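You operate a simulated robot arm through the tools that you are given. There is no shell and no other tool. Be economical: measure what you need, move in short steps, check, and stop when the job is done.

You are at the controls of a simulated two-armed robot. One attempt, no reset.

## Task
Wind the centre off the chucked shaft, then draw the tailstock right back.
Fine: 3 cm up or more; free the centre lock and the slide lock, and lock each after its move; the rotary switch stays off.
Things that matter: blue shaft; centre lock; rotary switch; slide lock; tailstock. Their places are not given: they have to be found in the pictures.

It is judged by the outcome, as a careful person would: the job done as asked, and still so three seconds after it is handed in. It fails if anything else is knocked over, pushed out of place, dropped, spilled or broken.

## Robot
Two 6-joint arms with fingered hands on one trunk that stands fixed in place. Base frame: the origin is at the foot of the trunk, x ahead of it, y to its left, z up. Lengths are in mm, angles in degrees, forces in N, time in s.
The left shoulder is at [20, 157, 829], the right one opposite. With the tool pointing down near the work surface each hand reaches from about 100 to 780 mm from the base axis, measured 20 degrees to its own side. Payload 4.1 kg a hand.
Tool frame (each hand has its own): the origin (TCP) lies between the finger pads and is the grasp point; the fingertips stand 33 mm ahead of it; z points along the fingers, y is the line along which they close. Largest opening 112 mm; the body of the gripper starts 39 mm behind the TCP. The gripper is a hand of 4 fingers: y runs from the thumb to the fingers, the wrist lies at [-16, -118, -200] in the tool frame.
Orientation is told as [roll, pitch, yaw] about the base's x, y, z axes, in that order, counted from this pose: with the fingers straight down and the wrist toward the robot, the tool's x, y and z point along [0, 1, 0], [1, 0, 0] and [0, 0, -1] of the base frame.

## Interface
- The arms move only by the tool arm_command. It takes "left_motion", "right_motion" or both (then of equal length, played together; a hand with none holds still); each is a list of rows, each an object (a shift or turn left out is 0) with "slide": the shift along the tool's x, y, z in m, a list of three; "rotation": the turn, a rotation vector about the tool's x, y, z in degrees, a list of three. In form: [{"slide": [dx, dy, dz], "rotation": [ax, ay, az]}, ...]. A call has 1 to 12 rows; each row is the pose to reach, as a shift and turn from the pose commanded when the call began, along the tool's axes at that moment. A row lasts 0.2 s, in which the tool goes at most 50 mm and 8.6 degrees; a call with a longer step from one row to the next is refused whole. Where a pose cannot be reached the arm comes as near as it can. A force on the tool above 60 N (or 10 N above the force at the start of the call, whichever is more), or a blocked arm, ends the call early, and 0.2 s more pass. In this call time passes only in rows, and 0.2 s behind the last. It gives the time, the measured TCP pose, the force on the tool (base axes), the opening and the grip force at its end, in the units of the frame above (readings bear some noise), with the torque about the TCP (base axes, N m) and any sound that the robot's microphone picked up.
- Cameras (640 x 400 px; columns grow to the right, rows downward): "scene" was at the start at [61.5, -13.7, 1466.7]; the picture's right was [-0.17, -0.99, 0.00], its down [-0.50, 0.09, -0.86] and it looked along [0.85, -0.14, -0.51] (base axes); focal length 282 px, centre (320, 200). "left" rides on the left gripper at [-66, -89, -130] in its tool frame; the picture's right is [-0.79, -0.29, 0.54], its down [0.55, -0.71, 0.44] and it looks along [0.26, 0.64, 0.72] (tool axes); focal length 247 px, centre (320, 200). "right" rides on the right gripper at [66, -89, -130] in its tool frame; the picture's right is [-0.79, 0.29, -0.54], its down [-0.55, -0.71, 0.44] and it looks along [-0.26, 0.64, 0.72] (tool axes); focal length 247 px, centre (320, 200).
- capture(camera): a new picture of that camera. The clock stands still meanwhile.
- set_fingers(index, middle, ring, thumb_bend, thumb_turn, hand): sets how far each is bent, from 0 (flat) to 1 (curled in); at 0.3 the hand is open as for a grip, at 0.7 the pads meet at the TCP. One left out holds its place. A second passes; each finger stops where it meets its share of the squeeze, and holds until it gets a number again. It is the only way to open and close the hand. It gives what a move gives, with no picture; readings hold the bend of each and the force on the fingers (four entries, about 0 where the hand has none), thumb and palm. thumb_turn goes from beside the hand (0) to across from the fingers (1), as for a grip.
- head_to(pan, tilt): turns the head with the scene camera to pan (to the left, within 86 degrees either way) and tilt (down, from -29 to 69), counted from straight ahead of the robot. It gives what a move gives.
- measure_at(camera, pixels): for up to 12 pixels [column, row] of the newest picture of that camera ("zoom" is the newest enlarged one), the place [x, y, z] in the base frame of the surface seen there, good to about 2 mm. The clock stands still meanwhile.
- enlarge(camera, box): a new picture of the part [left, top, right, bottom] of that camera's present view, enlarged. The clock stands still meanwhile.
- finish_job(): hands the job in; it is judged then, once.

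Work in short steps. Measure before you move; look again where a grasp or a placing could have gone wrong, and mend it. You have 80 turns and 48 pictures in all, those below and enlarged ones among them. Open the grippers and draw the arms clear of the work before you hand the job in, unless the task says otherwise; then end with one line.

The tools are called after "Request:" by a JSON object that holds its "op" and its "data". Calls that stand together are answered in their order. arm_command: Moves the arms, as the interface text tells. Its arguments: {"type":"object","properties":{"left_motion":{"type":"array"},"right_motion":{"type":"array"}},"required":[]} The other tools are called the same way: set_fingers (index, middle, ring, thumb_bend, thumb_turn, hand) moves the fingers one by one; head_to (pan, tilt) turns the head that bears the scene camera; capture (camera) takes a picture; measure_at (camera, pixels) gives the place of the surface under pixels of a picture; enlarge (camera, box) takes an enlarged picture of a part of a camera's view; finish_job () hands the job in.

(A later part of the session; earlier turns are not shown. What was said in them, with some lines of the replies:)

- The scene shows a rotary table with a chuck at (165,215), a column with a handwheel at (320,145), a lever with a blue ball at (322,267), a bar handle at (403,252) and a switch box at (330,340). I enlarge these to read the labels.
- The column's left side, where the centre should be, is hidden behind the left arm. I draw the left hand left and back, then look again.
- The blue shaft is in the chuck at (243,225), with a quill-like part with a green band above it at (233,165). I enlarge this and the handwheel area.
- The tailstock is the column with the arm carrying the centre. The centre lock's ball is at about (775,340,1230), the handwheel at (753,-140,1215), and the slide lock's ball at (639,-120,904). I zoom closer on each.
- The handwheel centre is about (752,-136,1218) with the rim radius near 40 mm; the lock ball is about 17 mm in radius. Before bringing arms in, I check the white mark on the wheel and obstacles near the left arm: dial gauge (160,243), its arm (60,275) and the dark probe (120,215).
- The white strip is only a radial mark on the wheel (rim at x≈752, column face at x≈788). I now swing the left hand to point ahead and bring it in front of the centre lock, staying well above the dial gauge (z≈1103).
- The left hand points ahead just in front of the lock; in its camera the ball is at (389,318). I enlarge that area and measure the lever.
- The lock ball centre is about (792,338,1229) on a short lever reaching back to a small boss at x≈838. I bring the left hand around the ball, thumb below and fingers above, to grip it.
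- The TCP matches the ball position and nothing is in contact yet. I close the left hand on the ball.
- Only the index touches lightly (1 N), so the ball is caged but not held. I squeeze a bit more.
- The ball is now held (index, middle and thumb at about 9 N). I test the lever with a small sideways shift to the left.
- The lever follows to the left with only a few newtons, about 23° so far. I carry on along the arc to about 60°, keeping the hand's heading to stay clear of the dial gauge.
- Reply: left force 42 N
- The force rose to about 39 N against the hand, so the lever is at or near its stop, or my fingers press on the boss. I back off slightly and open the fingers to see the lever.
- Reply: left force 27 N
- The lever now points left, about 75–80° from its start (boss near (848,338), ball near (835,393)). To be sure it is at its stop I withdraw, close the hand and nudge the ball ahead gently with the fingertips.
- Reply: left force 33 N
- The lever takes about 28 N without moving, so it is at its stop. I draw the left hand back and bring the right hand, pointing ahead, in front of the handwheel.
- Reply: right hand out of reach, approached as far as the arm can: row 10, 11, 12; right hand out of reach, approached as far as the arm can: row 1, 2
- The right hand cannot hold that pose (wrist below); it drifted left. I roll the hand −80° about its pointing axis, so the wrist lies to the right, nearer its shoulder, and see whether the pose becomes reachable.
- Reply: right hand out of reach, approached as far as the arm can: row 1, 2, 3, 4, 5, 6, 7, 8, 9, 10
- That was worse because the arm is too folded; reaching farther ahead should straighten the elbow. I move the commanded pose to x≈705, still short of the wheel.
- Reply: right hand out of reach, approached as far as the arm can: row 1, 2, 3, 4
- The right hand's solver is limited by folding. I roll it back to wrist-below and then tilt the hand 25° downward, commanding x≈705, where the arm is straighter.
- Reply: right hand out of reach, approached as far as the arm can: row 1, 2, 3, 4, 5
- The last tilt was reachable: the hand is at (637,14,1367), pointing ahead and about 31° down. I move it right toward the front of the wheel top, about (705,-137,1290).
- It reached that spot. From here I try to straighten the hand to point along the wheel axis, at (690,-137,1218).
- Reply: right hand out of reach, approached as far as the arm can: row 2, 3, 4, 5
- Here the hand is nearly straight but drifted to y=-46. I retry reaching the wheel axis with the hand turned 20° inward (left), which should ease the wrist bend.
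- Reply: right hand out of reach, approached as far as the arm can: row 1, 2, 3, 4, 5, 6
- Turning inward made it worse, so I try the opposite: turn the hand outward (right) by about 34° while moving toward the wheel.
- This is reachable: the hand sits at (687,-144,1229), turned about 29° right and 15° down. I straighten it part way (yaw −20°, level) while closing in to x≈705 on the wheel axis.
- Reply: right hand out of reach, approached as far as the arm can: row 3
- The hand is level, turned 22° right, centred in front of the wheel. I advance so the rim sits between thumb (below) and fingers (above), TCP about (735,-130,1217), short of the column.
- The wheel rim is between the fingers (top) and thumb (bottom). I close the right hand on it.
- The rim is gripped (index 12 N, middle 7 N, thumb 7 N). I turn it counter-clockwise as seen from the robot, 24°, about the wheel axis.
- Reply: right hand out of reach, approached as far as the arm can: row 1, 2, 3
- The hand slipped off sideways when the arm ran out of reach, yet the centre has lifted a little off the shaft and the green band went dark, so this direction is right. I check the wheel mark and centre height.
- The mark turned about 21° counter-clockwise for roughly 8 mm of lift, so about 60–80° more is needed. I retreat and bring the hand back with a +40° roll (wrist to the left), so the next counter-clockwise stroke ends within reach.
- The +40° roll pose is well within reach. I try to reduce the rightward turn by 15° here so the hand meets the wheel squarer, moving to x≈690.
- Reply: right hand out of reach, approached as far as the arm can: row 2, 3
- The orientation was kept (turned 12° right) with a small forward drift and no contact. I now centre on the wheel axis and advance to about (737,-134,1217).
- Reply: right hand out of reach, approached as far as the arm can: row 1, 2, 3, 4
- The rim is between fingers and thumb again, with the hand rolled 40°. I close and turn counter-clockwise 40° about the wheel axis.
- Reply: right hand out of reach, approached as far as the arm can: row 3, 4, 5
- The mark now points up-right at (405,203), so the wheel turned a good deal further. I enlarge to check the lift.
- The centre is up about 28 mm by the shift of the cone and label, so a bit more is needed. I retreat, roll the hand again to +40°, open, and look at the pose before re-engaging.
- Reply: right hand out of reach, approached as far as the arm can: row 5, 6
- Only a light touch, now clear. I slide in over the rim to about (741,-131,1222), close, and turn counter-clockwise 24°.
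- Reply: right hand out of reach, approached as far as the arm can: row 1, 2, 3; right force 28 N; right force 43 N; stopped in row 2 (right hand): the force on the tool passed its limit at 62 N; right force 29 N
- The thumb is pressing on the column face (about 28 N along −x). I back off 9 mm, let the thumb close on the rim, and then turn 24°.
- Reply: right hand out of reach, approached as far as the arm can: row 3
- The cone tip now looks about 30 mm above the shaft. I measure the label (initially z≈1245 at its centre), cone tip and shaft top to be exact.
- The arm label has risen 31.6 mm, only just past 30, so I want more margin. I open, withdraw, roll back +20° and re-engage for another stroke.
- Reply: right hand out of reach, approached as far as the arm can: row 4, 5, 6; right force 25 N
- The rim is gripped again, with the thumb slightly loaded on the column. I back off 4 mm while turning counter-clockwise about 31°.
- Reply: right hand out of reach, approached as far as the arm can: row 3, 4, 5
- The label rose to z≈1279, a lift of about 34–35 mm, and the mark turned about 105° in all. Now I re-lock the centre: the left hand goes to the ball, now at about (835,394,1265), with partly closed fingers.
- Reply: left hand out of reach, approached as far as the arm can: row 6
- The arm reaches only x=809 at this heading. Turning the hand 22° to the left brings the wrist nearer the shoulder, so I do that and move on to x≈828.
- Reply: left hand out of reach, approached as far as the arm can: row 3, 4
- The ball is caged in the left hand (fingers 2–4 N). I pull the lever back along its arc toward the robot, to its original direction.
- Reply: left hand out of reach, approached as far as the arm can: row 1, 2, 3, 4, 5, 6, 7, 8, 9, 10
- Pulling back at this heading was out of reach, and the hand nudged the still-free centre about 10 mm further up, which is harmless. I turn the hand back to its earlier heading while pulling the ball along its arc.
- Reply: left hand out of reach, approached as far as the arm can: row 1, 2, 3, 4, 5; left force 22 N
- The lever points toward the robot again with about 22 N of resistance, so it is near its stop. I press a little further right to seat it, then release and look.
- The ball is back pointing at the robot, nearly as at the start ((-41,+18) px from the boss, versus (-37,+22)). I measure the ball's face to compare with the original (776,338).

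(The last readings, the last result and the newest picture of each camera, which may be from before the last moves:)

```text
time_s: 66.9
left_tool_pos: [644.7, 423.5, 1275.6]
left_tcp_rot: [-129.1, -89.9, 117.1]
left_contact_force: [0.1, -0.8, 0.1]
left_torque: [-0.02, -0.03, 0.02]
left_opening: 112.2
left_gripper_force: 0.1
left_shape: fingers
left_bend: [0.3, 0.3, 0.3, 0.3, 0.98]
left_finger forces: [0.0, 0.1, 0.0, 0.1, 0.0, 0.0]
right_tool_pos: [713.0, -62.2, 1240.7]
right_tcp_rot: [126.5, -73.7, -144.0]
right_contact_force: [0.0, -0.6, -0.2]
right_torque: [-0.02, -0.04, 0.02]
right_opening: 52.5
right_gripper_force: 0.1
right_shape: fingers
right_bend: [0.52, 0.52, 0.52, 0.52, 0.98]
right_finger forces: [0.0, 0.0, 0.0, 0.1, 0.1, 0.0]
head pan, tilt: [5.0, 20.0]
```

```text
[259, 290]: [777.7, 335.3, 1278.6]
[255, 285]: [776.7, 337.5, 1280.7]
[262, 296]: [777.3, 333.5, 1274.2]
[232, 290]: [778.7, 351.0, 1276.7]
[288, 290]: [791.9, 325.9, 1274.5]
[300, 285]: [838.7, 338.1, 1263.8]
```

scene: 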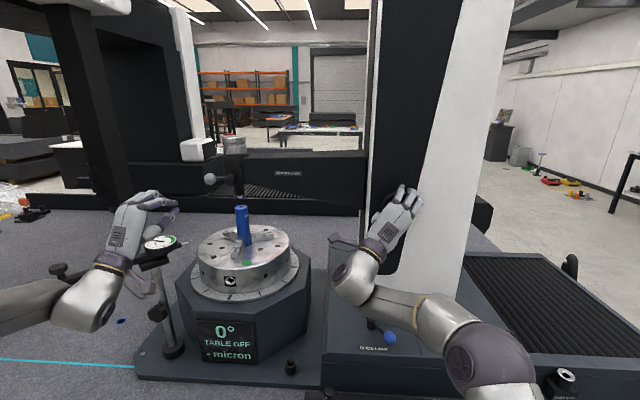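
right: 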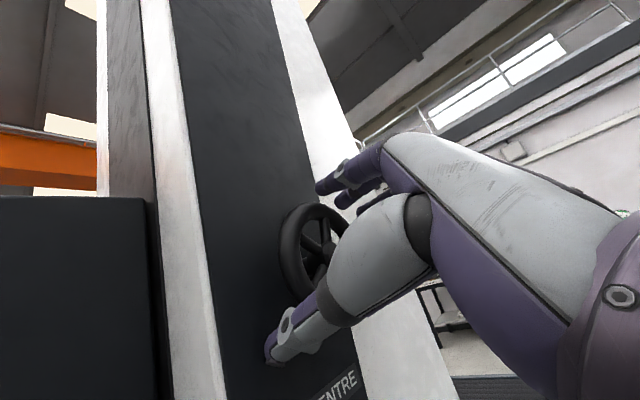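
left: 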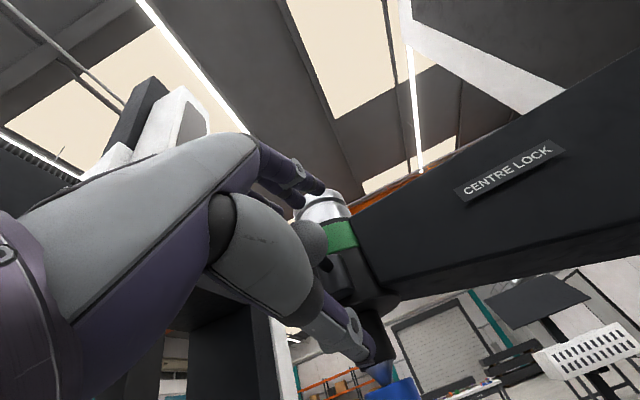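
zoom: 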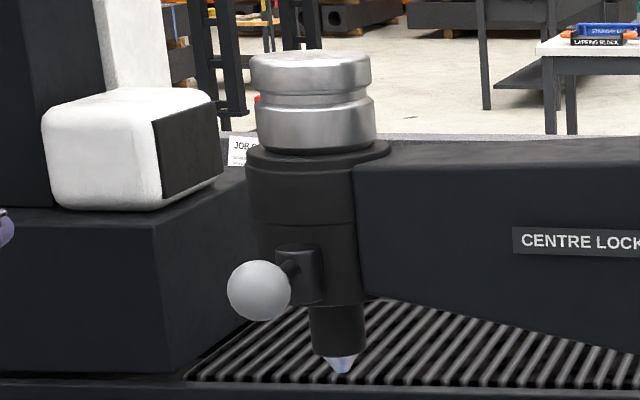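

The ball face is at (777,335), equal to the start, and now z≈1278, so the centre is locked and about 48 mm up. Next is the slide lock: I bring the right hand back from the wheel and turn it fingers-down above the lever at (645,-118,892).

Request:
{"op": "arm_command", "data": {"right_motion": [{"slide": [0, 0, -0.035], "rotation": [7.8, -2.8, 0.8]}, {"slide": [-0.005, 0, -0.07], "rotation": [15.6, -5.6, 1.6]}, {"slide": [-0.02, -0.01, -0.092], "rotation": [23.5, -8.4, 2.4]}, {"slide": [-0.035, -0.022, -0.092], "rotation": [31.3, -11.3, 3.2]}, {"slide": [-0.05, -0.035, -0.092], "rotation": [39.1, -14.1, 4.0]}, {"slide": [-0.065, -0.05, -0.092], "rotation": [46.9, -16.9, 4.8]}, {"slide": [-0.08, -0.065, -0.092], "rotation": [54.8, -19.7, 5.6]}, {"slide": [-0.09, -0.08, -0.092], "rotation": [62.6, -22.5, 6.4]}, {"slide": [-0.1, -0.09, -0.092], "rotation": [70.4, -25.3, 7.2]}, {"slide": [-0.11, -0.1, -0.092], "rotation": [78.2, -28.2, 8.0]}, {"slide": [-0.12, -0.11, -0.092], "rotation": [86.1, -31.0, 8.8]}, {"slide": [-0.126, -0.122, -0.092], "rotation": [93.9, -33.8, 9.6]}]}}

Request:
{"op": "set_fingers", "data": {"hand": "right", "index": 0.42, "middle": 0.42, "ring": 0.42, "thumb_bend": 0.42}}

Request:
{"op": "head_to", "data": {"pan": -10, "tilt": 35}}

Request:
{"op": "capture", "data": {"camera": "scene"}}

```text
time_s: 69.5
left_tool_pos: [646.7, 424.8, 1274.5]
left_tcp_rot: [-127.1, -89.9, 115.1]
left_contact_force: [0.2, -0.2, -1.1]
left_torque: [-0.02, -0.05, 0.02]
left_opening: 112.7
left_gripper_force: 0.1
left_shape: fingers
left_bend: [0.3, 0.3, 0.3, 0.3, 0.98]
left_finger forces: [0.0, 0.1, 0.0, 0.0, 0.0, 0.0]
right_tool_pos: [619.0, -129.2, 1080.1]
right_tcp_rot: [0.0, 0.1, -44.9]
right_contact_force: [0.1, -0.4, 0.2]
right_torque: [0.01, -0.06, -0.02]
right_opening: 52.3
right_gripper_force: 0.0
right_shape: fingers
right_bend: [0.52, 0.52, 0.52, 0.52, 0.98]
right_finger forces: [0.0, 0.0, 0.0, 0.0, 0.1, 0.0]
head pan, tilt: [5.0, 20.0]
```

```text
time_s: 70.5
left_tool_pos: [645.6, 424.4, 1274.6]
left_tcp_rot: [-117.5, -89.9, 105.6]
left_contact_force: [-0.6, -0.6, 0.0]
left_torque: [-0.03, -0.01, 0.03]
left_opening: 112.4
left_gripper_force: 0.1
left_shape: fingers
left_bend: [0.3, 0.3, 0.3, 0.3, 0.98]
left_finger forces: [0.0, 0.0, 0.0, 0.0, 0.1, 0.1]
right_tool_pos: [619.0, -129.6, 1078.3]
right_tcp_rot: [0.0, 0.1, -44.9]
right_contact_force: [-0.3, 0.2, 0.0]
right_torque: [0.01, -0.04, -0.01]
right_opening: 79.4
right_gripper_force: 0.0
right_shape: fingers
right_bend: [0.42, 0.42, 0.42, 0.42, 0.98]
right_finger forces: [0.0, 0.0, 0.0, 0.0, 0.0, 0.0]
head pan, tilt: [5.0, 20.0]
```

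```text
time_s: 71.3
left_tool_pos: [646.1, 422.4, 1276.1]
left_tcp_rot: [-116.8, -90.0, 105.0]
left_contact_force: [0.6, 0.3, -0.1]
left_torque: [0.05, -0.02, -0.02]
left_opening: 112.3
left_gripper_force: 0.0
left_shape: fingers
left_bend: [0.3, 0.3, 0.3, 0.3, 0.98]
left_finger forces: [0.0, 0.1, 0.1, 0.1, 0.0, 0.0]
right_tool_pos: [618.4, -130.6, 1079.9]
right_tcp_rot: [0.0, 0.0, -44.9]
right_contact_force: [0.6, 0.3, 0.9]
right_torque: [-0.01, -0.01, -0.04]
right_opening: 79.3
right_gripper_force: 0.0
right_shape: fingers
right_bend: [0.42, 0.42, 0.42, 0.42, 0.98]
right_finger forces: [0.0, 0.0, 0.0, 0.0, 0.0, 0.0]
head pan, tilt: [-10.0, 35.0]
```

```text
5 pictures are left
```

scene: 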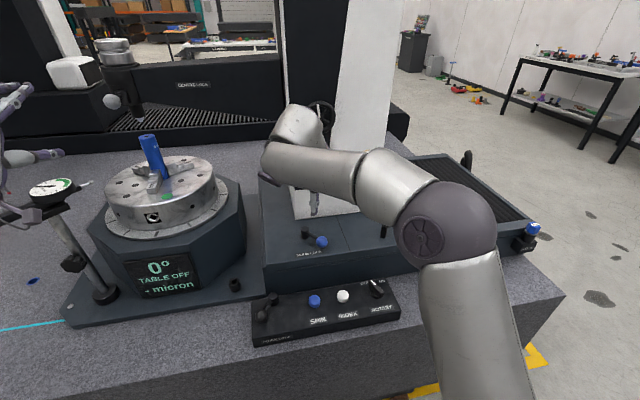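

Only 5 pictures are left, so I rely on measuring and force now. The slide-lock ball is at (322,242) and the hub at (306,232); I measure them, the handle and the rail end.

Request:
{"op": "measure_at", "data": {"camera": "scene", "pixels": [[322, 241], [319, 243], [325, 243], [306, 231], [306, 237], [335, 250], [384, 230], [455, 180], [530, 232], [470, 155], [262, 280], [290, 275]]}}

```text
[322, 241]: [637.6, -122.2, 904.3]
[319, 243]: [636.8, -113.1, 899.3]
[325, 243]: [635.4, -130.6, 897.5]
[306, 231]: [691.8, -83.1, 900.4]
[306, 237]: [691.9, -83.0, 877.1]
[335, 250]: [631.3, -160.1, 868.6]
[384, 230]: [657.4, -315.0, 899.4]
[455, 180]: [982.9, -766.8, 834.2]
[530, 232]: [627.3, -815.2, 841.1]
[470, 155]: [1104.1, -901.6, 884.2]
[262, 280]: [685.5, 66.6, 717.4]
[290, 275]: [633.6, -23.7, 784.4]
```

The ball centre is about (648,-124,893), hub (700,-83), saddle top z≈868. I lower the right hand over the ball with thumb and fingers on either side of the lever, TCP at z≈910.

Request:
{"op": "arm_command", "data": {"right_motion": [{"slide": [0.012, 0.007, 0.04]}, {"slide": [0.0247, 0.0148, 0.08]}, {"slide": [0.0247, 0.0148, 0.115]}, {"slide": [0.0247, 0.0148, 0.145]}, {"slide": [0.0247, 0.0148, 0.17]}]}}

Request:
{"op": "set_fingers", "data": {"hand": "right", "index": 0.68, "middle": 0.68, "ring": 0.68, "thumb_bend": 0.68}}

```text
time_s: 72.5
left_tool_pos: [645.4, 424.1, 1274.8]
left_tcp_rot: [-123.6, -89.8, 111.6]
left_contact_force: [-0.2, 0.3, 0.3]
left_torque: [0.0, 0.04, -0.01]
left_opening: 112.5
left_gripper_force: 0.1
left_shape: fingers
left_bend: [0.3, 0.3, 0.3, 0.3, 0.98]
left_finger forces: [0.0, 0.0, 0.0, 0.0, 0.0, 0.1]
right_tool_pos: [647.0, -122.5, 907.2]
right_tcp_rot: [0.0, 0.1, -44.9]
right_contact_force: [0.1, -0.9, -0.4]
right_torque: [0.0, -0.03, 0.02]
right_opening: 79.6
right_gripper_force: 0.0
right_shape: fingers
right_bend: [0.42, 0.42, 0.42, 0.42, 0.98]
right_finger forces: [0.1, 0.0, 0.0, 0.0, 0.1, 0.1]
head pan, tilt: [-10.0, 35.0]
```

```text
time_s: 73.5
left_tool_pos: [645.6, 424.2, 1274.8]
left_tcp_rot: [-114.4, -89.9, 102.4]
left_contact_force: [0.6, 0.5, 0.0]
left_torque: [0.01, 0.02, 0.0]
left_opening: 112.3
left_gripper_force: 0.1
left_shape: fingers
left_bend: [0.3, 0.3, 0.3, 0.3, 0.98]
left_finger forces: [0.0, 0.1, 0.0, 0.0, 0.1, 0.1]
right_tool_pos: [647.3, -122.5, 908.0]
right_tcp_rot: [0.1, 0.0, -44.9]
right_contact_force: [0.6, 1.4, -2.8]
right_torque: [0.0, -0.01, 0.02]
right_opening: 22.0
right_gripper_force: 6.2
right_shape: fingers
right_bend: [0.64, 0.65, 0.68, 0.63, 0.97]
right_finger forces: [4.0, 2.7, 0.1, 0.0, 6.2, 0.0]
head pan, tilt: [-10.0, 35.0]
```

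Both sides of the ball are touched. I test the lever clockwise (ball to the left), in small steps, watching the force.

Request:
{"op": "arm_command", "data": {"right_motion": [{"slide": [0, -0.004, 0]}, {"slide": [0.0005, -0.008, 0]}, {"slide": [0.001, -0.012, 0]}, {"slide": [0.002, -0.016, 0]}]}}

```text
time_s: 74.5
left_tool_pos: [646.1, 423.1, 1274.8]
left_tcp_rot: [-101.2, -89.8, 89.2]
left_contact_force: [0.3, -0.3, 0.7]
left_torque: [0.01, 0.01, 0.05]
left_opening: 112.4
left_gripper_force: 0.0
left_shape: fingers
left_bend: [0.3, 0.3, 0.3, 0.3, 0.98]
left_finger forces: [0.0, 0.0, 0.0, 0.0, 0.0, 0.1]
right_tool_pos: [638.4, -109.5, 908.0]
right_tcp_rot: [0.0, 0.0, -45.0]
right_contact_force: [3.2, -0.9, -9.9]
right_torque: [-0.06, -0.07, -0.13]
right_opening: 21.8
right_gripper_force: 7.7
right_shape: fingers
right_bend: [0.63, 0.66, 0.68, 0.64, 0.95]
right_finger forces: [5.1, 3.9, 0.1, 0.0, 6.7, 0.0]
head pan, tilt: [-10.0, 35.0]
```

The ball follows with only a few newtons, so clockwise is free. I continue along the arc, turning the hand partly with it.

Request:
{"op": "arm_command", "data": {"right_motion": [{"slide": [0.004, -0.0065, 0], "rotation": [0, 0, 4]}, {"slide": [0.008, -0.013, 0], "rotation": [0, 0, 8]}, {"slide": [0.012, -0.0175, 0], "rotation": [0, 0, 12]}, {"slide": [0.0156, -0.0218, 0], "rotation": [0, 0, 16]}, {"slide": [0.02, -0.0257, 0], "rotation": [0, 0, 19]}, {"slide": [0.0245, -0.0293, 0], "rotation": [0, 0, 22]}]}}

```text
time_s: 75.9
left_tool_pos: [646.1, 423.7, 1274.7]
left_tcp_rot: [-103.5, -89.8, 91.5]
left_contact_force: [0.0, -0.5, 0.2]
left_torque: [-0.04, 0.01, 0.0]
left_opening: 112.4
left_gripper_force: 0.0
left_shape: fingers
left_bend: [0.3, 0.3, 0.3, 0.3, 0.98]
left_finger forces: [0.1, 0.0, 0.0, 0.0, 0.0, 0.0]
right_tool_pos: [632.5, -72.2, 909.2]
right_tcp_rot: [0.0, 0.0, -66.9]
right_contact_force: [1.4, -3.2, -11.4]
right_torque: [-0.09, 0.03, -0.19]
right_opening: 21.8
right_gripper_force: 9.6
right_shape: fingers
right_bend: [0.62, 0.66, 0.68, 0.64, 0.95]
right_finger forces: [5.5, 6.2, 0.1, 0.0, 7.4, 0.1]
head pan, tilt: [-10.0, 35.0]
```

Still low resistance at about 46°. I continue toward the stop.

Request:
{"op": "arm_command", "data": {"right_motion": [{"slide": [0.005, -0.0045, 0], "rotation": [0, 0, 3]}, {"slide": [0.0097, -0.0087, 0], "rotation": [0, 0, 6]}, {"slide": [0.014, -0.0128, 0], "rotation": [0, 0, 9]}, {"slide": [0.0182, -0.0164, 0], "rotation": [0, 0, 12]}, {"slide": [0.023, -0.0197, 0], "rotation": [0, 0, 15]}, {"slide": [0.0279, -0.0225, 0], "rotation": [0, 0, 18]}]}}

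```text
time_s: 77.3
left_tool_pos: [646.8, 422.9, 1274.5]
left_tcp_rot: [-102.1, -90.0, 90.2]
left_contact_force: [-0.1, 1.0, -0.7]
left_torque: [0.0, 0.04, 0.03]
left_opening: 112.4
left_gripper_force: 0.1
left_shape: fingers
left_bend: [0.3, 0.3, 0.3, 0.3, 0.98]
left_finger forces: [0.1, 0.0, 0.0, 0.0, 0.0, 0.0]
right_tool_pos: [638.2, -42.6, 906.0]
right_tcp_rot: [0.6, -0.1, -85.1]
right_contact_force: [20.4, -8.6, 10.5]
right_torque: [-0.35, -0.39, 0.21]
right_opening: 22.0
right_gripper_force: 13.6
right_shape: fingers
right_bend: [0.61, 0.65, 0.68, 0.66, 0.95]
right_finger forces: [14.3, 8.9, 0.1, 0.0, 4.5, 0.0]
right hand out of reach, approached as far as the arm can: row 6
head pan, tilt: [-10.0, 35.0]
```

Resistance appears at about 73° of turn. I open the hand, lift clear, and look once.

Request:
{"op": "set_fingers", "data": {"hand": "right", "index": 0.35, "middle": 0.35, "ring": 0.35, "thumb_bend": 0.35}}

Request:
{"op": "arm_command", "data": {"right_motion": [{"slide": [0, 0, -0.03]}, {"slide": [0, 0, -0.06]}, {"slide": [0, 0, -0.1], "rotation": [0, 0, -8]}, {"slide": [-0.03, 0, -0.12], "rotation": [0, 0, -16]}, {"slide": [-0.06, 0.04, -0.12], "rotation": [0, 0, -24]}, {"slide": [-0.06, 0.08, -0.12], "rotation": [0, 0, -32]}, {"slide": [-0.06, 0.12, -0.12], "rotation": [0, 0, -40]}]}}

Request:
{"op": "capture", "data": {"camera": "scene"}}

```text
time_s: 78.3
left_tool_pos: [645.4, 423.8, 1274.2]
left_tcp_rot: [-127.5, -89.9, 115.5]
left_contact_force: [-0.6, -0.4, 1.2]
left_torque: [0.01, 0.0, 0.03]
left_opening: 112.5
left_gripper_force: 0.0
left_shape: fingers
left_bend: [0.3, 0.3, 0.3, 0.3, 0.98]
left_finger forces: [0.0, 0.1, 0.0, 0.0, 0.0, 0.0]
right_tool_pos: [636.3, -42.7, 902.1]
right_tcp_rot: [0.0, 0.0, -84.9]
right_contact_force: [-2.3, 3.9, 10.3]
right_torque: [-0.4, 0.13, -0.12]
right_opening: 98.7
right_gripper_force: 5.1
right_shape: fingers
right_bend: [0.35, 0.37, 0.35, 0.35, 0.97]
right_finger forces: [0.4, 10.3, 0.0, 0.0, 0.1, 0.0]
head pan, tilt: [-10.0, 35.0]
```

```text
time_s: 79.9
left_tool_pos: [646.3, 425.3, 1275.3]
left_tcp_rot: [-105.5, -89.9, 93.6]
left_contact_force: [0.3, 0.2, -0.8]
left_torque: [0.02, 0.0, -0.03]
left_opening: 112.5
left_gripper_force: 0.1
left_shape: fingers
left_bend: [0.3, 0.3, 0.3, 0.3, 0.98]
left_finger forces: [0.0, 0.0, 0.0, 0.0, 0.0, 0.0]
right_tool_pos: [586.7, -167.7, 1023.9]
right_tcp_rot: [0.0, 0.0, -44.7]
right_contact_force: [-0.1, 0.2, -0.6]
right_torque: [-0.03, -0.01, 0.0]
right_opening: 99.0
right_gripper_force: 0.0
right_shape: fingers
right_bend: [0.35, 0.35, 0.35, 0.35, 0.98]
right_finger forces: [0.1, 0.0, 0.1, 0.0, 0.1, 0.0]
right hand out of reach, approached as far as the arm can: row 1, 2, 3
head pan, tilt: [-10.0, 35.0]
```

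```text
4 pictures are left
```

scene: 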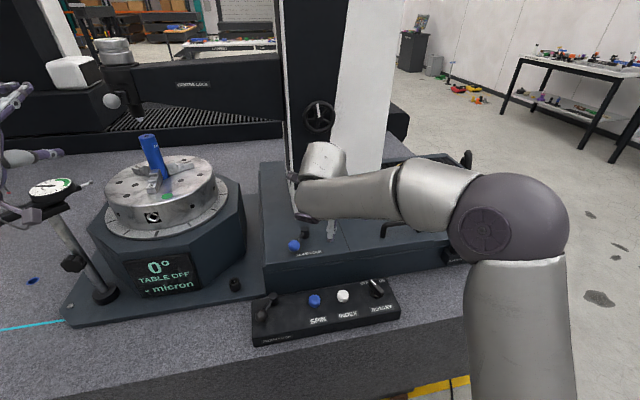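

The slide-lock ball is now at (294,245), left of its hub. I measure it and the handle at (383,232), plus saddle edges.

Request:
{"op": "measure_at", "data": {"camera": "scene", "pixels": [[294, 244], [290, 246], [298, 246], [305, 234], [383, 232], [385, 226], [390, 222], [400, 222], [418, 225], [446, 250], [330, 232], [265, 250]]}}

```text
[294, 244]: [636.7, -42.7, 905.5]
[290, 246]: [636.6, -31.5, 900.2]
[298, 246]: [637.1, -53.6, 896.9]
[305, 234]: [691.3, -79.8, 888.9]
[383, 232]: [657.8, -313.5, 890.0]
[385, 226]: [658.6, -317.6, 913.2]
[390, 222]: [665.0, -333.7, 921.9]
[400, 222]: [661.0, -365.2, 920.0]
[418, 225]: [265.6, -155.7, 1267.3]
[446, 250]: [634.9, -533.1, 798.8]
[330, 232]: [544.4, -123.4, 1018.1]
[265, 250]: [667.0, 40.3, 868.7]
```

The lever now points at 144° where it was at 218°, symmetric about the robot's direction, so it is at its free stop. The pull handle's bar runs from (658,-314) at z≈915; I open the right hand over it, TCP (666,-345), straddling the bar.

Request:
{"op": "arm_command", "data": {"right_motion": [{"slide": [-0.015, 0.04, 0], "rotation": [0, 0, -5]}, {"slide": [-0.03, 0.08, 0], "rotation": [0, 0, -10]}, {"slide": [-0.045, 0.12, 0.005], "rotation": [0, 0, -15]}, {"slide": [-0.06, 0.155, 0.012], "rotation": [0, 0, -15]}, {"slide": [-0.07, 0.181, 0.024], "rotation": [0, 0, -15]}, {"slide": [-0.07, 0.181, 0.055], "rotation": [0, 0, -15]}, {"slide": [-0.07, 0.181, 0.085], "rotation": [0, 0, -15]}, {"slide": [-0.07, 0.181, 0.11], "rotation": [0, 0, -15]}]}}

Request:
{"op": "set_fingers", "data": {"hand": "right", "index": 0.8, "middle": 0.8, "ring": 0.8, "thumb_bend": 0.8}}

```text
time_s: 81.7
left_tool_pos: [645.4, 424.2, 1274.7]
left_tcp_rot: [-121.1, -90.0, 109.3]
left_contact_force: [0.0, 0.7, -0.1]
left_torque: [-0.01, -0.01, 0.01]
left_opening: 112.4
left_gripper_force: 0.1
left_shape: fingers
left_bend: [0.3, 0.3, 0.3, 0.3, 0.98]
left_finger forces: [0.0, 0.0, 0.1, 0.0, 0.0, 0.1]
right_tool_pos: [665.9, -343.1, 911.0]
right_tcp_rot: [0.0, -0.1, -29.9]
right_contact_force: [0.0, 0.3, 0.2]
right_torque: [-0.05, 0.01, -0.02]
right_opening: 98.8
right_gripper_force: 0.1
right_shape: fingers
right_bend: [0.35, 0.35, 0.35, 0.35, 0.98]
right_finger forces: [0.1, 0.1, 0.1, 0.0, 0.1, 0.0]
head pan, tilt: [-10.0, 35.0]
```

```text
time_s: 82.7
left_tool_pos: [646.3, 422.8, 1274.6]
left_tcp_rot: [-84.2, -90.0, 72.5]
left_contact_force: [0.1, -0.2, -0.3]
left_torque: [0.02, 0.03, -0.01]
left_opening: 112.6
left_gripper_force: 0.1
left_shape: fingers
left_bend: [0.3, 0.3, 0.3, 0.3, 0.98]
left_finger forces: [0.0, 0.0, 0.0, 0.1, 0.1, 0.0]
right_tool_pos: [665.0, -343.2, 909.7]
right_tcp_rot: [-0.1, 0.2, -29.9]
right_contact_force: [6.2, -2.6, -18.0]
right_torque: [0.49, 0.16, 0.97]
right_opening: 0.0
right_gripper_force: 22.0
right_shape: fingers
right_bend: [0.78, 0.76, 0.57, 0.71, 0.99]
right_finger forces: [0.8, 13.7, 16.4, 0.0, 12.4, 0.0]
head pan, tilt: [-10.0, 35.0]
```

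The bar is gripped. I draw it gently to the right (−y) 30 mm as a test.

Request:
{"op": "arm_command", "data": {"right_motion": [{"slide": [-0.0043, 0.0025, 0]}, {"slide": [-0.0087, 0.005, 0]}, {"slide": [-0.013, 0.0075, 0]}, {"slide": [-0.0173, 0.01, 0]}, {"slide": [-0.0217, 0.0125, 0]}, {"slide": [-0.026, 0.015, 0]}]}}

Request:
{"op": "measure_at", "data": {"camera": "scene", "pixels": [[190, 85], [320, 115]]}}

```text
time_s: 84.1
left_tool_pos: [647.9, 423.3, 1274.0]
left_tcp_rot: [-47.1, -90.0, 35.0]
left_contact_force: [0.7, -0.5, 1.3]
left_torque: [0.02, 0.02, -0.01]
left_opening: 112.6
left_gripper_force: 0.0
left_shape: fingers
left_bend: [0.3, 0.3, 0.3, 0.3, 0.98]
left_finger forces: [0.0, 0.0, 0.1, 0.0, 0.1, 0.1]
right_tool_pos: [667.8, -376.9, 911.4]
right_tcp_rot: [-0.1, 0.2, -29.8]
right_contact_force: [17.2, -1.2, -32.1]
right_torque: [0.67, 0.16, 1.12]
right_opening: 0.0
right_gripper_force: 25.6
right_shape: fingers
right_bend: [0.78, 0.75, 0.57, 0.71, 0.98]
right_finger forces: [2.0, 16.2, 21.8, 0.0, 10.2, 0.0]
head pan, tilt: [-10.0, 35.0]
```

```text
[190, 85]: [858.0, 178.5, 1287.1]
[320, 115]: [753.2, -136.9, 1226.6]
```

It moved 34 mm with almost no force along y. I continue 150 mm to the right.

Request:
{"op": "arm_command", "data": {"right_motion": [{"slide": [-0.013, 0.0075, 0]}, {"slide": [-0.026, 0.015, 0]}, {"slide": [-0.039, 0.0225, 0]}, {"slide": [-0.052, 0.03, 0]}, {"slide": [-0.065, 0.0375, 0]}, {"slide": [-0.078, 0.045, 0]}, {"slide": [-0.091, 0.0525, 0]}, {"slide": [-0.104, 0.06, 0]}, {"slide": [-0.117, 0.0675, 0]}, {"slide": [-0.13, 0.075, 0]}]}}

Request:
{"op": "capture", "data": {"camera": "scene"}}

```text
time_s: 86.3
left_tool_pos: [648.7, 422.4, 1274.2]
left_tcp_rot: [-20.1, -89.9, 8.1]
left_contact_force: [-0.1, 0.0, 1.0]
left_torque: [0.02, 0.03, 0.0]
left_opening: 112.4
left_gripper_force: 0.0
left_shape: fingers
left_bend: [0.3, 0.3, 0.3, 0.3, 0.98]
left_finger forces: [0.0, 0.0, 0.0, 0.0, 0.0, 0.0]
right_tool_pos: [667.6, -526.8, 910.3]
right_tcp_rot: [-0.2, 0.1, -29.8]
right_contact_force: [39.5, -7.0, -32.8]
right_torque: [0.66, 0.14, 1.5]
right_opening: 0.0
right_gripper_force: 29.3
right_shape: fingers
right_bend: [0.79, 0.75, 0.54, 0.71, 0.99]
right_finger forces: [4.2, 18.1, 28.6, 0.1, 6.6, 0.0]
head pan, tilt: [-10.0, 35.0]
```

```text
3 pictures are left
```

scene: 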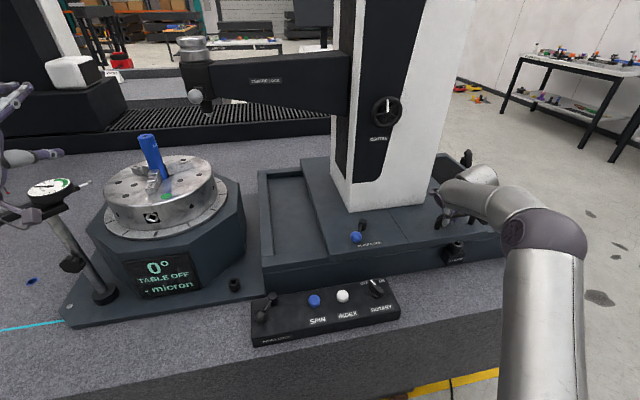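

The tailstock slid right by about 185 mm. I measure how much travel is left: saddle left edge, right edge and base end.

Request:
{"op": "measure_at", "data": {"camera": "scene", "pixels": [[303, 170], [325, 255], [265, 180], [440, 160], [455, 170], [498, 245], [505, 225], [470, 158], [480, 165], [356, 236], [455, 250], [388, 112]]}}

```text
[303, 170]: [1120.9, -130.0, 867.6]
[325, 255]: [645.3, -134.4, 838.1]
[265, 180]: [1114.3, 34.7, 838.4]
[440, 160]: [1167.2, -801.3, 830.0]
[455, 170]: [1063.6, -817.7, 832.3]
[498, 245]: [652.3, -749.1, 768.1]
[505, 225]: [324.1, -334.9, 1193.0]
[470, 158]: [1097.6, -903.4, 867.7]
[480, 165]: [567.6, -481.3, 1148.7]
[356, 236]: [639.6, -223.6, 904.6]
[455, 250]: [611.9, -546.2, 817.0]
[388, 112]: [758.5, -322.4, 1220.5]
```

The saddle's left edge moved from about +50 to −130. I keep drawing right in smaller steps until it stops or reach ends, easing the +x pull by 4 mm.

Request:
{"op": "arm_command", "data": {"right_motion": [{"slide": [-0.0077, 0.0077, 0]}, {"slide": [-0.0153, 0.0135, 0]}, {"slide": [-0.024, 0.0185, 0]}, {"slide": [-0.0325, 0.0235, 0]}, {"slide": [-0.041, 0.0285, 0]}, {"slide": [-0.05, 0.0335, 0]}]}}

```text
time_s: 87.7
left_tool_pos: [647.2, 422.9, 1274.5]
left_tcp_rot: [-34.9, -89.9, 22.8]
left_contact_force: [0.5, -0.8, 0.1]
left_torque: [0.03, 0.04, -0.02]
left_opening: 112.8
left_gripper_force: 0.0
left_shape: fingers
left_bend: [0.3, 0.3, 0.3, 0.3, 0.98]
left_finger forces: [0.0, 0.1, 0.0, 0.0, 0.0, 0.0]
right_tool_pos: [671.2, -584.8, 911.1]
right_tcp_rot: [0.0, 0.3, -29.9]
right_contact_force: [24.8, -1.7, -27.6]
right_torque: [0.62, 0.13, 1.32]
right_opening: 0.1
right_gripper_force: 27.0
right_shape: fingers
right_bend: [0.79, 0.75, 0.56, 0.71, 0.99]
right_finger forces: [2.8, 16.6, 23.6, 0.0, 10.0, 0.0]
head pan, tilt: [-10.0, 35.0]
```

Still free and in reach at y=−585. I go on another 60 mm.

Request:
{"op": "arm_command", "data": {"right_motion": [{"slide": [-0.0087, 0.005, 0]}, {"slide": [-0.0173, 0.01, 0]}, {"slide": [-0.026, 0.015, 0]}, {"slide": [-0.0346, 0.02, 0]}, {"slide": [-0.0433, 0.025, 0]}, {"slide": [-0.052, 0.03, 0]}]}}

```text
time_s: 89.1
left_tool_pos: [647.8, 426.2, 1273.3]
left_tcp_rot: [-67.3, -89.8, 55.5]
left_contact_force: [0.7, 0.2, 0.2]
left_torque: [0.0, -0.01, -0.01]
left_opening: 112.7
left_gripper_force: 0.0
left_shape: fingers
left_bend: [0.3, 0.3, 0.3, 0.3, 0.98]
left_finger forces: [0.0, 0.0, 0.0, 0.0, 0.1, 0.0]
right_tool_pos: [671.6, -617.4, 905.6]
right_tcp_rot: [0.8, 0.2, -29.0]
right_contact_force: [38.7, 35.0, -18.3]
right_torque: [0.44, 0.2, 1.82]
right_opening: 0.0
right_gripper_force: 25.7
right_shape: fingers
right_bend: [0.79, 0.76, 0.59, 0.71, 0.97]
right_finger forces: [0.5, 15.5, 30.9, 0.0, 5.8, 0.1]
right hand out of reach, approached as far as the arm can: row 5, 6
head pan, tilt: [-10.0, 35.0]
```

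Resistance along y rose to 35 N at y=−617, but reach also ran out. To tell stop from reach limit, I open, lift, and set a closed hand left of the handle's left post to push from there.

Request:
{"op": "set_fingers", "data": {"hand": "right", "index": 0.3, "middle": 0.3, "ring": 0.3, "thumb_bend": 0.3}}

Request:
{"op": "arm_command", "data": {"right_motion": [{"slide": [0.003, 0, -0.03]}, {"slide": [0.006, -0.003, -0.065]}, {"slide": [0.025, -0.013, -0.085]}, {"slide": [0.05, -0.028, -0.085]}, {"slide": [0.07, -0.039, -0.085]}]}}

Request:
{"op": "set_fingers", "data": {"hand": "right", "index": 0.75, "middle": 0.75, "ring": 0.75, "thumb_bend": 0.75}}

Request:
{"op": "capture", "data": {"camera": "scene"}}

```text
time_s: 90.1
left_tool_pos: [645.9, 424.1, 1274.9]
left_tcp_rot: [-118.3, -89.9, 106.2]
left_contact_force: [0.1, -0.1, -1.1]
left_torque: [0.0, -0.03, 0.02]
left_opening: 112.5
left_gripper_force: 0.1
left_shape: fingers
left_bend: [0.3, 0.3, 0.3, 0.3, 0.98]
left_finger forces: [0.1, 0.0, 0.1, 0.0, 0.1, 0.0]
right_tool_pos: [662.5, -629.9, 910.5]
right_tcp_rot: [0.0, -0.2, -30.0]
right_contact_force: [0.0, -0.4, 0.8]
right_torque: [0.01, 0.01, -0.04]
right_opening: 112.1
right_gripper_force: 0.1
right_shape: fingers
right_bend: [0.3, 0.3, 0.3, 0.3, 0.97]
right_finger forces: [0.1, 0.0, 0.0, 0.0, 0.0, 0.0]
head pan, tilt: [-10.0, 35.0]
```

```text
time_s: 91.3
left_tool_pos: [646.4, 423.2, 1275.1]
left_tcp_rot: [-118.1, -89.9, 106.3]
left_contact_force: [-0.3, 0.1, 0.1]
left_torque: [0.0, -0.02, -0.01]
left_opening: 112.4
left_gripper_force: 0.0
left_shape: fingers
left_bend: [0.3, 0.3, 0.3, 0.3, 0.98]
left_finger forces: [0.0, 0.1, 0.1, 0.1, 0.0, 0.1]
right_tool_pos: [661.3, -551.1, 994.2]
right_tcp_rot: [0.1, 0.0, -29.9]
right_contact_force: [0.3, 0.1, 0.2]
right_torque: [0.04, 0.03, 0.02]
right_opening: 112.8
right_gripper_force: 0.1
right_shape: fingers
right_bend: [0.3, 0.3, 0.3, 0.3, 0.97]
right_finger forces: [0.1, 0.0, 0.0, 0.1, 0.0, 0.0]
right hand out of reach, approached as far as the arm can: row 1, 2, 3
head pan, tilt: [-10.0, 35.0]
```

```text
time_s: 92.3
left_tool_pos: [645.9, 424.8, 1274.0]
left_tcp_rot: [-118.4, -89.9, 106.5]
left_contact_force: [0.2, 0.4, -0.2]
left_torque: [0.0, -0.03, -0.02]
left_opening: 112.5
left_gripper_force: 0.1
left_shape: fingers
left_bend: [0.3, 0.3, 0.3, 0.3, 0.98]
left_finger forces: [0.1, 0.0, 0.0, 0.0, 0.1, 0.0]
right_tool_pos: [661.9, -551.5, 995.5]
right_tcp_rot: [0.1, 0.0, -29.9]
right_contact_force: [1.0, -0.4, 0.3]
right_torque: [0.01, 0.02, 0.01]
right_opening: 0.1
right_gripper_force: 0.0
right_shape: fingers
right_bend: [0.74, 0.75, 0.75, 0.72, 0.97]
right_finger forces: [0.0, 0.1, 0.0, 0.0, 0.1, 0.0]
head pan, tilt: [-10.0, 35.0]
```

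```text
2 pictures are left
```

scene: 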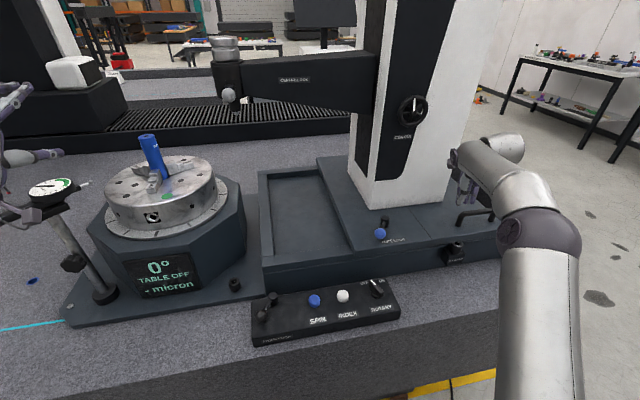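

Request:
{"op": "measure_at", "data": {"camera": "scene", "pixels": [[380, 233], [320, 165], [413, 110], [457, 222], [460, 214], [475, 212], [492, 214], [455, 250], [498, 240], [384, 222], [380, 236], [500, 225]]}}

```text
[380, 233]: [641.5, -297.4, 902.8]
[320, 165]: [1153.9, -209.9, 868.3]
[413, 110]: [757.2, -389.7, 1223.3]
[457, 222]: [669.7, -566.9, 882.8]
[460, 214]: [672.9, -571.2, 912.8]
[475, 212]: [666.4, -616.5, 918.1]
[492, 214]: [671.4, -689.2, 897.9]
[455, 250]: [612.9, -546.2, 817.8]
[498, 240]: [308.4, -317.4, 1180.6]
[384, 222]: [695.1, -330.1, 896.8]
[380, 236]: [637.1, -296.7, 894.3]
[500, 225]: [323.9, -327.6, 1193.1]
```

The handwheel moved from y=−137 to −390, 253 mm in all, with the handle's left post now at y≈−566. I lower the closed hand left of that post and push right with limited force to check for the stop.

Request:
{"op": "arm_command", "data": {"right_motion": [{"slide": [0.023, -0.006, 0]}, {"slide": [0.0463, -0.0117, 0]}, {"slide": [0.0463, -0.0117, 0.04]}, {"slide": [0.0463, -0.0117, 0.083]}]}}

Request:
{"op": "arm_command", "data": {"right_motion": [{"slide": [-0.0087, 0.005, 0]}, {"slide": [-0.0173, 0.01, 0]}, {"slide": [-0.0217, 0.0125, 0]}, {"slide": [-0.026, 0.015, 0]}, {"slide": [-0.0303, 0.0175, 0]}, {"slide": [-0.0346, 0.02, 0]}, {"slide": [-0.039, 0.0225, 0]}]}}

```text
time_s: 93.3
left_tool_pos: [645.4, 422.8, 1274.1]
left_tcp_rot: [-121.3, -90.0, 109.5]
left_contact_force: [0.1, -0.5, -0.1]
left_torque: [-0.02, -0.02, -0.04]
left_opening: 112.6
left_gripper_force: 0.0
left_shape: fingers
left_bend: [0.3, 0.3, 0.3, 0.3, 0.98]
left_finger forces: [0.0, 0.1, 0.0, 0.0, 0.1, 0.1]
right_tool_pos: [674.3, -505.0, 911.3]
right_tcp_rot: [0.0, -0.1, -29.9]
right_contact_force: [-0.5, 0.3, 0.2]
right_torque: [-0.04, 0.01, 0.01]
right_opening: 0.0
right_gripper_force: 0.0
right_shape: fingers
right_bend: [0.74, 0.75, 0.75, 0.72, 0.97]
right_finger forces: [0.1, 0.0, 0.0, 0.0, 0.0, 0.0]
head pan, tilt: [-10.0, 35.0]
```

```text
time_s: 94.9
left_tool_pos: [644.4, 427.0, 1275.1]
left_tcp_rot: [-109.4, -89.9, 97.5]
left_contact_force: [-0.5, 0.0, -1.0]
left_torque: [-0.06, 0.0, -0.02]
left_opening: 112.7
left_gripper_force: 0.1
left_shape: fingers
left_bend: [0.3, 0.3, 0.3, 0.3, 0.98]
left_finger forces: [0.0, 0.1, 0.0, 0.0, 0.1, 0.1]
right_tool_pos: [680.3, -542.2, 916.1]
right_tcp_rot: [0.2, -0.6, -29.3]
right_contact_force: [13.4, 37.7, 17.2]
right_torque: [-0.67, 0.24, 0.13]
right_opening: 0.0
right_gripper_force: 20.2
right_shape: fingers
right_bend: [0.74, 0.75, 0.78, 0.72, 0.97]
right_finger forces: [0.1, 0.1, 39.9, 0.0, 0.0, 0.0]
head pan, tilt: [-10.0, 35.0]
```

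The post resists with 38 N without yielding, where it slid with 2–7 N before, so the tailstock is fully back. Now I go to the slide-lock ball at (647,-297,893), hand turned to yaw −85°, above it first.

Request:
{"op": "arm_command", "data": {"right_motion": [{"slide": [0.017, -0.01, 0]}, {"slide": [0.017, -0.01, -0.045]}, {"slide": [0.03, -0.02, -0.09], "rotation": [0, 0, 7]}, {"slide": [0.06, -0.045, -0.09], "rotation": [0, 0, 15]}, {"slide": [0.095, -0.07, -0.09], "rotation": [0, 0, 23]}, {"slide": [0.13, -0.097, -0.09], "rotation": [0, 0, 31]}, {"slide": [0.165, -0.123, -0.09], "rotation": [0, 0, 39]}, {"slide": [0.19, -0.143, -0.09], "rotation": [0, 0, 47]}, {"slide": [0.197, -0.149, -0.09], "rotation": [0, 0, 55]}]}}

Request:
{"op": "set_fingers", "data": {"hand": "right", "index": 0.42, "middle": 0.42, "ring": 0.42, "thumb_bend": 0.42}}

```text
time_s: 96.9
left_tool_pos: [644.8, 422.5, 1275.4]
left_tcp_rot: [-126.3, -90.0, 114.4]
left_contact_force: [0.2, 0.0, 0.4]
left_torque: [-0.02, 0.03, 0.05]
left_opening: 112.5
left_gripper_force: 0.1
left_shape: fingers
left_bend: [0.3, 0.3, 0.3, 0.3, 0.98]
left_finger forces: [0.0, 0.0, 0.1, 0.0, 0.0, 0.0]
right_tool_pos: [646.2, -304.0, 1003.7]
right_tcp_rot: [0.0, 0.0, -85.1]
right_contact_force: [-0.7, 0.2, 0.0]
right_torque: [-0.01, 0.0, -0.02]
right_opening: 0.0
right_gripper_force: 0.1
right_shape: fingers
right_bend: [0.74, 0.75, 0.75, 0.72, 0.97]
right_finger forces: [0.1, 0.1, 0.1, 0.1, 0.0, 0.0]
head pan, tilt: [-10.0, 35.0]
```

```text
time_s: 97.9
left_tool_pos: [646.7, 423.7, 1275.5]
left_tcp_rot: [-116.0, -89.8, 104.1]
left_contact_force: [0.1, -0.3, 0.5]
left_torque: [0.01, 0.03, -0.01]
left_opening: 112.3
left_gripper_force: 0.0
left_shape: fingers
left_bend: [0.3, 0.3, 0.3, 0.3, 0.98]
left_finger forces: [0.0, 0.1, 0.0, 0.0, 0.1, 0.0]
right_tool_pos: [645.0, -305.1, 1004.0]
right_tcp_rot: [0.0, 0.0, -84.9]
right_contact_force: [0.7, -0.4, 0.0]
right_torque: [-0.01, 0.0, 0.01]
right_opening: 79.3
right_gripper_force: 0.0
right_shape: fingers
right_bend: [0.42, 0.42, 0.42, 0.42, 0.97]
right_finger forces: [0.1, 0.1, 0.0, 0.0, 0.1, 0.0]
head pan, tilt: [-10.0, 35.0]
```

I lower onto the ball and close.

Request:
{"op": "arm_command", "data": {"right_motion": [{"slide": [0.0026, -0.0068, 0.03]}, {"slide": [0.0026, -0.0068, 0.065]}, {"slide": [0.0026, -0.0068, 0.096]}]}}

Request:
{"op": "set_fingers", "data": {"hand": "right", "index": 0.68, "middle": 0.68, "ring": 0.68, "thumb_bend": 0.68}}

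```text
time_s: 98.7
left_tool_pos: [645.6, 422.8, 1274.5]
left_tcp_rot: [-125.6, -89.9, 113.5]
left_contact_force: [0.4, -0.6, 0.3]
left_torque: [0.0, 0.03, 0.02]
left_opening: 112.1
left_gripper_force: 0.0
left_shape: fingers
left_bend: [0.3, 0.3, 0.3, 0.3, 0.98]
left_finger forces: [0.0, 0.1, 0.0, 0.1, 0.0, 0.0]
right_tool_pos: [647.0, -298.3, 906.8]
right_tcp_rot: [0.1, -0.1, -85.0]
right_contact_force: [-1.7, 0.6, 5.4]
right_torque: [-0.25, 0.1, -0.12]
right_opening: 79.6
right_gripper_force: 2.2
right_shape: fingers
right_bend: [0.42, 0.42, 0.42, 0.42, 0.97]
right_finger forces: [0.0, 4.8, 0.0, 0.1, 0.0, 0.1]
head pan, tilt: [-10.0, 35.0]
```

```text
time_s: 99.7
left_tool_pos: [646.6, 423.8, 1273.8]
left_tcp_rot: [-119.6, -89.9, 107.6]
left_contact_force: [0.7, -0.1, 0.7]
left_torque: [0.04, 0.02, -0.02]
left_opening: 112.5
left_gripper_force: 0.1
left_shape: fingers
left_bend: [0.3, 0.3, 0.3, 0.3, 0.98]
left_finger forces: [0.0, 0.1, 0.0, 0.1, 0.1, 0.0]
right_tool_pos: [647.5, -298.2, 905.3]
right_tcp_rot: [0.2, 0.0, -84.9]
right_contact_force: [3.1, -3.5, 6.1]
right_torque: [-0.21, -0.17, 0.0]
right_opening: 24.0
right_gripper_force: 9.1
right_shape: fingers
right_bend: [0.6, 0.66, 0.68, 0.65, 0.97]
right_finger forces: [11.3, 1.8, 0.0, 0.1, 5.1, 0.0]
head pan, tilt: [-10.0, 35.0]
```

The ball is held. I turn the lever back counter-clockwise (ball to the right) along its arc to its original locked direction.

Request:
{"op": "arm_command", "data": {"right_motion": [{"slide": [-0.0045, 0.005, 0], "rotation": [0, 0, -2]}, {"slide": [-0.0079, 0.0103, 0], "rotation": [0, 0, -4]}, {"slide": [-0.0127, 0.021, 0], "rotation": [0, 0, -8]}, {"slide": [-0.0155, 0.0318, 0], "rotation": [0, 0, -12]}, {"slide": [-0.0165, 0.0434, 0], "rotation": [0, 0, -17]}, {"slide": [-0.0156, 0.0548, 0], "rotation": [0, 0, -22]}, {"slide": [-0.0126, 0.0661, 0], "rotation": [0, 0, -27]}, {"slide": [-0.0077, 0.0766, 0], "rotation": [0, 0, -32]}, {"slide": [-0.0047, 0.0814, 0], "rotation": [0, 0, -35]}]}}

```text
time_s: 101.7
left_tool_pos: [647.1, 423.5, 1275.8]
left_tcp_rot: [-120.4, -90.0, 108.5]
left_contact_force: [-0.2, -0.8, 0.4]
left_torque: [0.01, 0.01, 0.02]
left_opening: 112.7
left_gripper_force: 0.1
left_shape: fingers
left_bend: [0.3, 0.3, 0.3, 0.3, 0.98]
left_finger forces: [0.0, 0.1, 0.1, 0.1, 0.0, 0.0]
right_tool_pos: [648.6, -379.2, 907.3]
right_tcp_rot: [-0.1, 0.1, -49.8]
right_contact_force: [-7.5, -2.1, -6.1]
right_torque: [-0.04, 0.15, 0.2]
right_opening: 25.0
right_gripper_force: 7.8
right_shape: fingers
right_bend: [0.63, 0.67, 0.68, 0.62, 1.0]
right_finger forces: [4.9, 1.5, 0.0, 0.0, 8.9, 0.0]
head pan, tilt: [-10.0, 35.0]
```

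The lever is back to about its original direction. I press a few millimetres further to seat it at the stop.

Request:
{"op": "arm_command", "data": {"right_motion": [{"slide": [0, 0.003, 0]}, {"slide": [0, 0.006, 0]}, {"slide": [0.0005, 0.009, 0]}]}}

```text
time_s: 102.5
left_tool_pos: [645.3, 424.2, 1274.9]
left_tcp_rot: [-130.2, -89.9, 118.4]
left_contact_force: [-0.8, 0.3, 0.6]
left_torque: [-0.01, 0.01, 0.0]
left_opening: 112.3
left_gripper_force: 0.1
left_shape: fingers
left_bend: [0.3, 0.3, 0.3, 0.3, 0.98]
left_finger forces: [0.0, 0.0, 0.0, 0.0, 0.0, 0.1]
right_tool_pos: [653.9, -386.0, 907.7]
right_tcp_rot: [0.0, 0.1, -49.8]
right_contact_force: [-12.7, 2.8, -0.7]
right_torque: [0.08, 0.21, 0.15]
right_opening: 25.6
right_gripper_force: 6.8
right_shape: fingers
right_bend: [0.66, 0.68, 0.68, 0.6, 1.0]
right_finger forces: [2.0, 0.2, 0.0, 0.0, 12.3, 0.1]
head pan, tilt: [-10.0, 35.0]
```

The thumb's load rises to 12 N while it is bent back, so the lever is at its stop. I open, lift the right hand and draw it back, then look.

Request:
{"op": "set_fingers", "data": {"hand": "right", "index": 0.35, "middle": 0.35, "ring": 0.35, "thumb_bend": 0.35}}

Request:
{"op": "arm_command", "data": {"right_motion": [{"slide": [0, 0, -0.03]}, {"slide": [0, 0, -0.06]}, {"slide": [0, 0, -0.1]}, {"slide": [-0.03, -0.02, -0.14]}, {"slide": [-0.06, -0.04, -0.17]}, {"slide": [-0.09, -0.06, -0.19]}, {"slide": [-0.12, -0.08, -0.2]}, {"slide": [-0.15, -0.1, -0.21]}]}}

Request:
{"op": "arm_command", "data": {"left_motion": [{"slide": [0, 0, -0.03]}, {"slide": [0, 0, -0.06]}, {"slide": [0, 0, -0.09]}]}}

Request:
{"op": "capture", "data": {"camera": "scene"}}

```text
time_s: 103.5
left_tool_pos: [646.3, 423.1, 1275.2]
left_tcp_rot: [-117.4, -89.9, 105.4]
left_contact_force: [0.3, 0.1, -0.1]
left_torque: [0.02, -0.03, 0.02]
left_opening: 112.6
left_gripper_force: 0.2
left_shape: fingers
left_bend: [0.3, 0.3, 0.3, 0.3, 0.98]
left_finger forces: [0.0, 0.1, 0.0, 0.2, 0.1, 0.0]
right_tool_pos: [655.5, -386.0, 907.5]
right_tcp_rot: [0.0, -0.1, -50.0]
right_contact_force: [0.6, 0.2, -0.8]
right_torque: [-0.01, 0.01, 0.01]
right_opening: 98.7
right_gripper_force: 0.0
right_shape: fingers
right_bend: [0.35, 0.35, 0.35, 0.35, 0.98]
right_finger forces: [0.0, 0.0, 0.0, 0.0, 0.0, 0.0]
head pan, tilt: [-10.0, 35.0]
```

```text
refused: row 4 steps farther than a row can; nothing moved
```

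```text
time_s: 104.3
left_tool_pos: [559.4, 443.4, 1274.8]
left_tcp_rot: [-106.3, -90.0, 94.4]
left_contact_force: [0.5, 0.3, -0.4]
left_torque: [-0.01, 0.0, 0.01]
left_opening: 112.6
left_gripper_force: 0.0
left_shape: fingers
left_bend: [0.3, 0.3, 0.3, 0.3, 0.98]
left_finger forces: [0.0, 0.0, 0.0, 0.1, 0.1, 0.0]
right_tool_pos: [655.3, -386.0, 906.1]
right_tcp_rot: [0.0, 0.1, -49.9]
right_contact_force: [0.4, -0.9, -0.3]
right_torque: [0.0, -0.02, -0.02]
right_opening: 98.9
right_gripper_force: 0.1
right_shape: fingers
right_bend: [0.35, 0.35, 0.35, 0.35, 0.98]
right_finger forces: [0.0, 0.0, 0.0, 0.1, 0.0, 0.0]
head pan, tilt: [-10.0, 35.0]
```

```text
1 pictures are left
```

scene: 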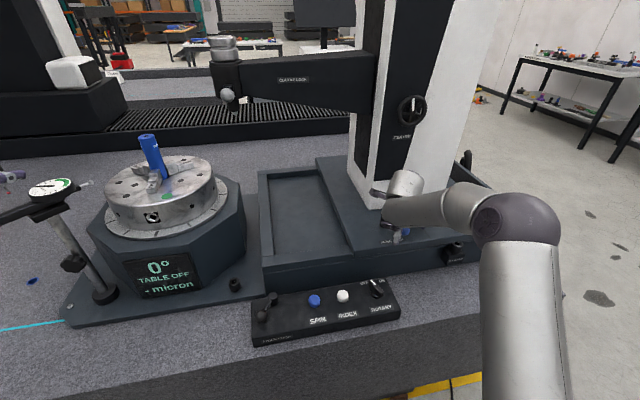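

The right retreat was refused for step size; I repeat it in smaller steps. I also measure the wheel, arm label and lock ball from this picture.

Request:
{"op": "measure_at", "data": {"camera": "scene", "pixels": [[413, 110], [293, 80], [228, 95], [320, 165], [405, 232], [404, 237]]}}

Request:
{"op": "arm_command", "data": {"right_motion": [{"slide": [0, 0, -0.03]}, {"slide": [0, 0, -0.06]}, {"slide": [0, 0, -0.1]}, {"slide": [-0.02, -0.015, -0.13]}, {"slide": [-0.045, -0.03, -0.15]}, {"slide": [-0.07, -0.05, -0.17]}, {"slide": [-0.095, -0.07, -0.19]}, {"slide": [-0.12, -0.09, -0.2]}, {"slide": [-0.145, -0.11, -0.21]}, {"slide": [-0.17, -0.13, -0.22]}]}}

Request:
{"op": "enlarge", "data": {"camera": "scene", "box": [190, 60, 510, 320]}}

```text
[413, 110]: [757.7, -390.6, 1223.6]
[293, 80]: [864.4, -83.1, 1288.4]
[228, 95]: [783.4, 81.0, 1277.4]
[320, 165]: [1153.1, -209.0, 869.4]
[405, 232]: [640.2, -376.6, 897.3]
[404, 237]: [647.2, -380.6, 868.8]
```

```text
time_s: 106.5
left_tool_pos: [559.8, 442.5, 1273.8]
left_tcp_rot: [-95.0, -90.0, 83.1]
left_contact_force: [0.9, 0.3, 0.2]
left_torque: [-0.02, -0.03, 0.01]
left_opening: 112.6
left_gripper_force: 0.2
left_shape: fingers
left_bend: [0.3, 0.3, 0.3, 0.3, 0.98]
left_finger forces: [0.0, 0.0, 0.0, 0.0, 0.0, 0.1]
right_tool_pos: [441.6, -395.8, 1127.0]
right_tcp_rot: [0.0, 0.1, -49.9]
right_contact_force: [0.8, 0.3, -0.9]
right_torque: [-0.01, 0.05, 0.02]
right_opening: 98.6
right_gripper_force: 0.1
right_shape: fingers
right_bend: [0.35, 0.35, 0.35, 0.35, 0.98]
right_finger forces: [0.1, 0.0, 0.0, 0.1, 0.1, 0.1]
head pan, tilt: [-10.0, 35.0]
```

```text
1.54 times, centred on (350, 190) of scene
```

zoom: 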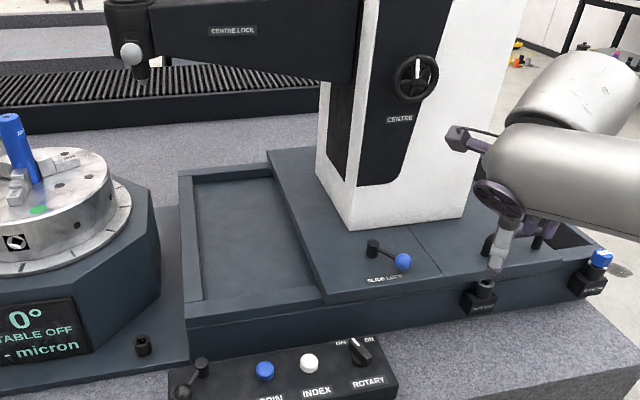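

The slide lock points as at the start, and the wheel's y (−390.6) did not change with the 38 N push. I measure the gap at the right end between saddle and base end to be sure it is fully back.

Request:
{"op": "measure_at", "data": {"camera": "zoom", "pixels": [[545, 262], [556, 258], [562, 252], [570, 245], [560, 232], [580, 245], [592, 240], [575, 260], [484, 286], [480, 300], [600, 256], [590, 280]]}}

```text
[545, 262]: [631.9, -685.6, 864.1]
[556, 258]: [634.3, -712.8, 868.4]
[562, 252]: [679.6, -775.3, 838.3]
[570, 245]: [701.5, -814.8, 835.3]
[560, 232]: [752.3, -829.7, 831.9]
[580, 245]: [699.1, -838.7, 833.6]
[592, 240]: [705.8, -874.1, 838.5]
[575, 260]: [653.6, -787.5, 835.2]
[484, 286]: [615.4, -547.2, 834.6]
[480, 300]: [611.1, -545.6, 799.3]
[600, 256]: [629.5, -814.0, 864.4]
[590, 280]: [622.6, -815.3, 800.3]
```

Both hands are open and clear. The centre is about 48 mm up, and both levers are back at their locked stops. The tailstock stopped at the same spot under two pushes, the rotary switch is untouched, and I hand the job in.

Request:
{"op": "finish_job", "data": {}}

```text
The job is handed in.
```

I wound the centre about 48 mm up off the shaft and locked it. The tailstock is drawn back about 253 mm to where it stopped hard twice, and its slide lock is locked again. The rotary switch was never touched.
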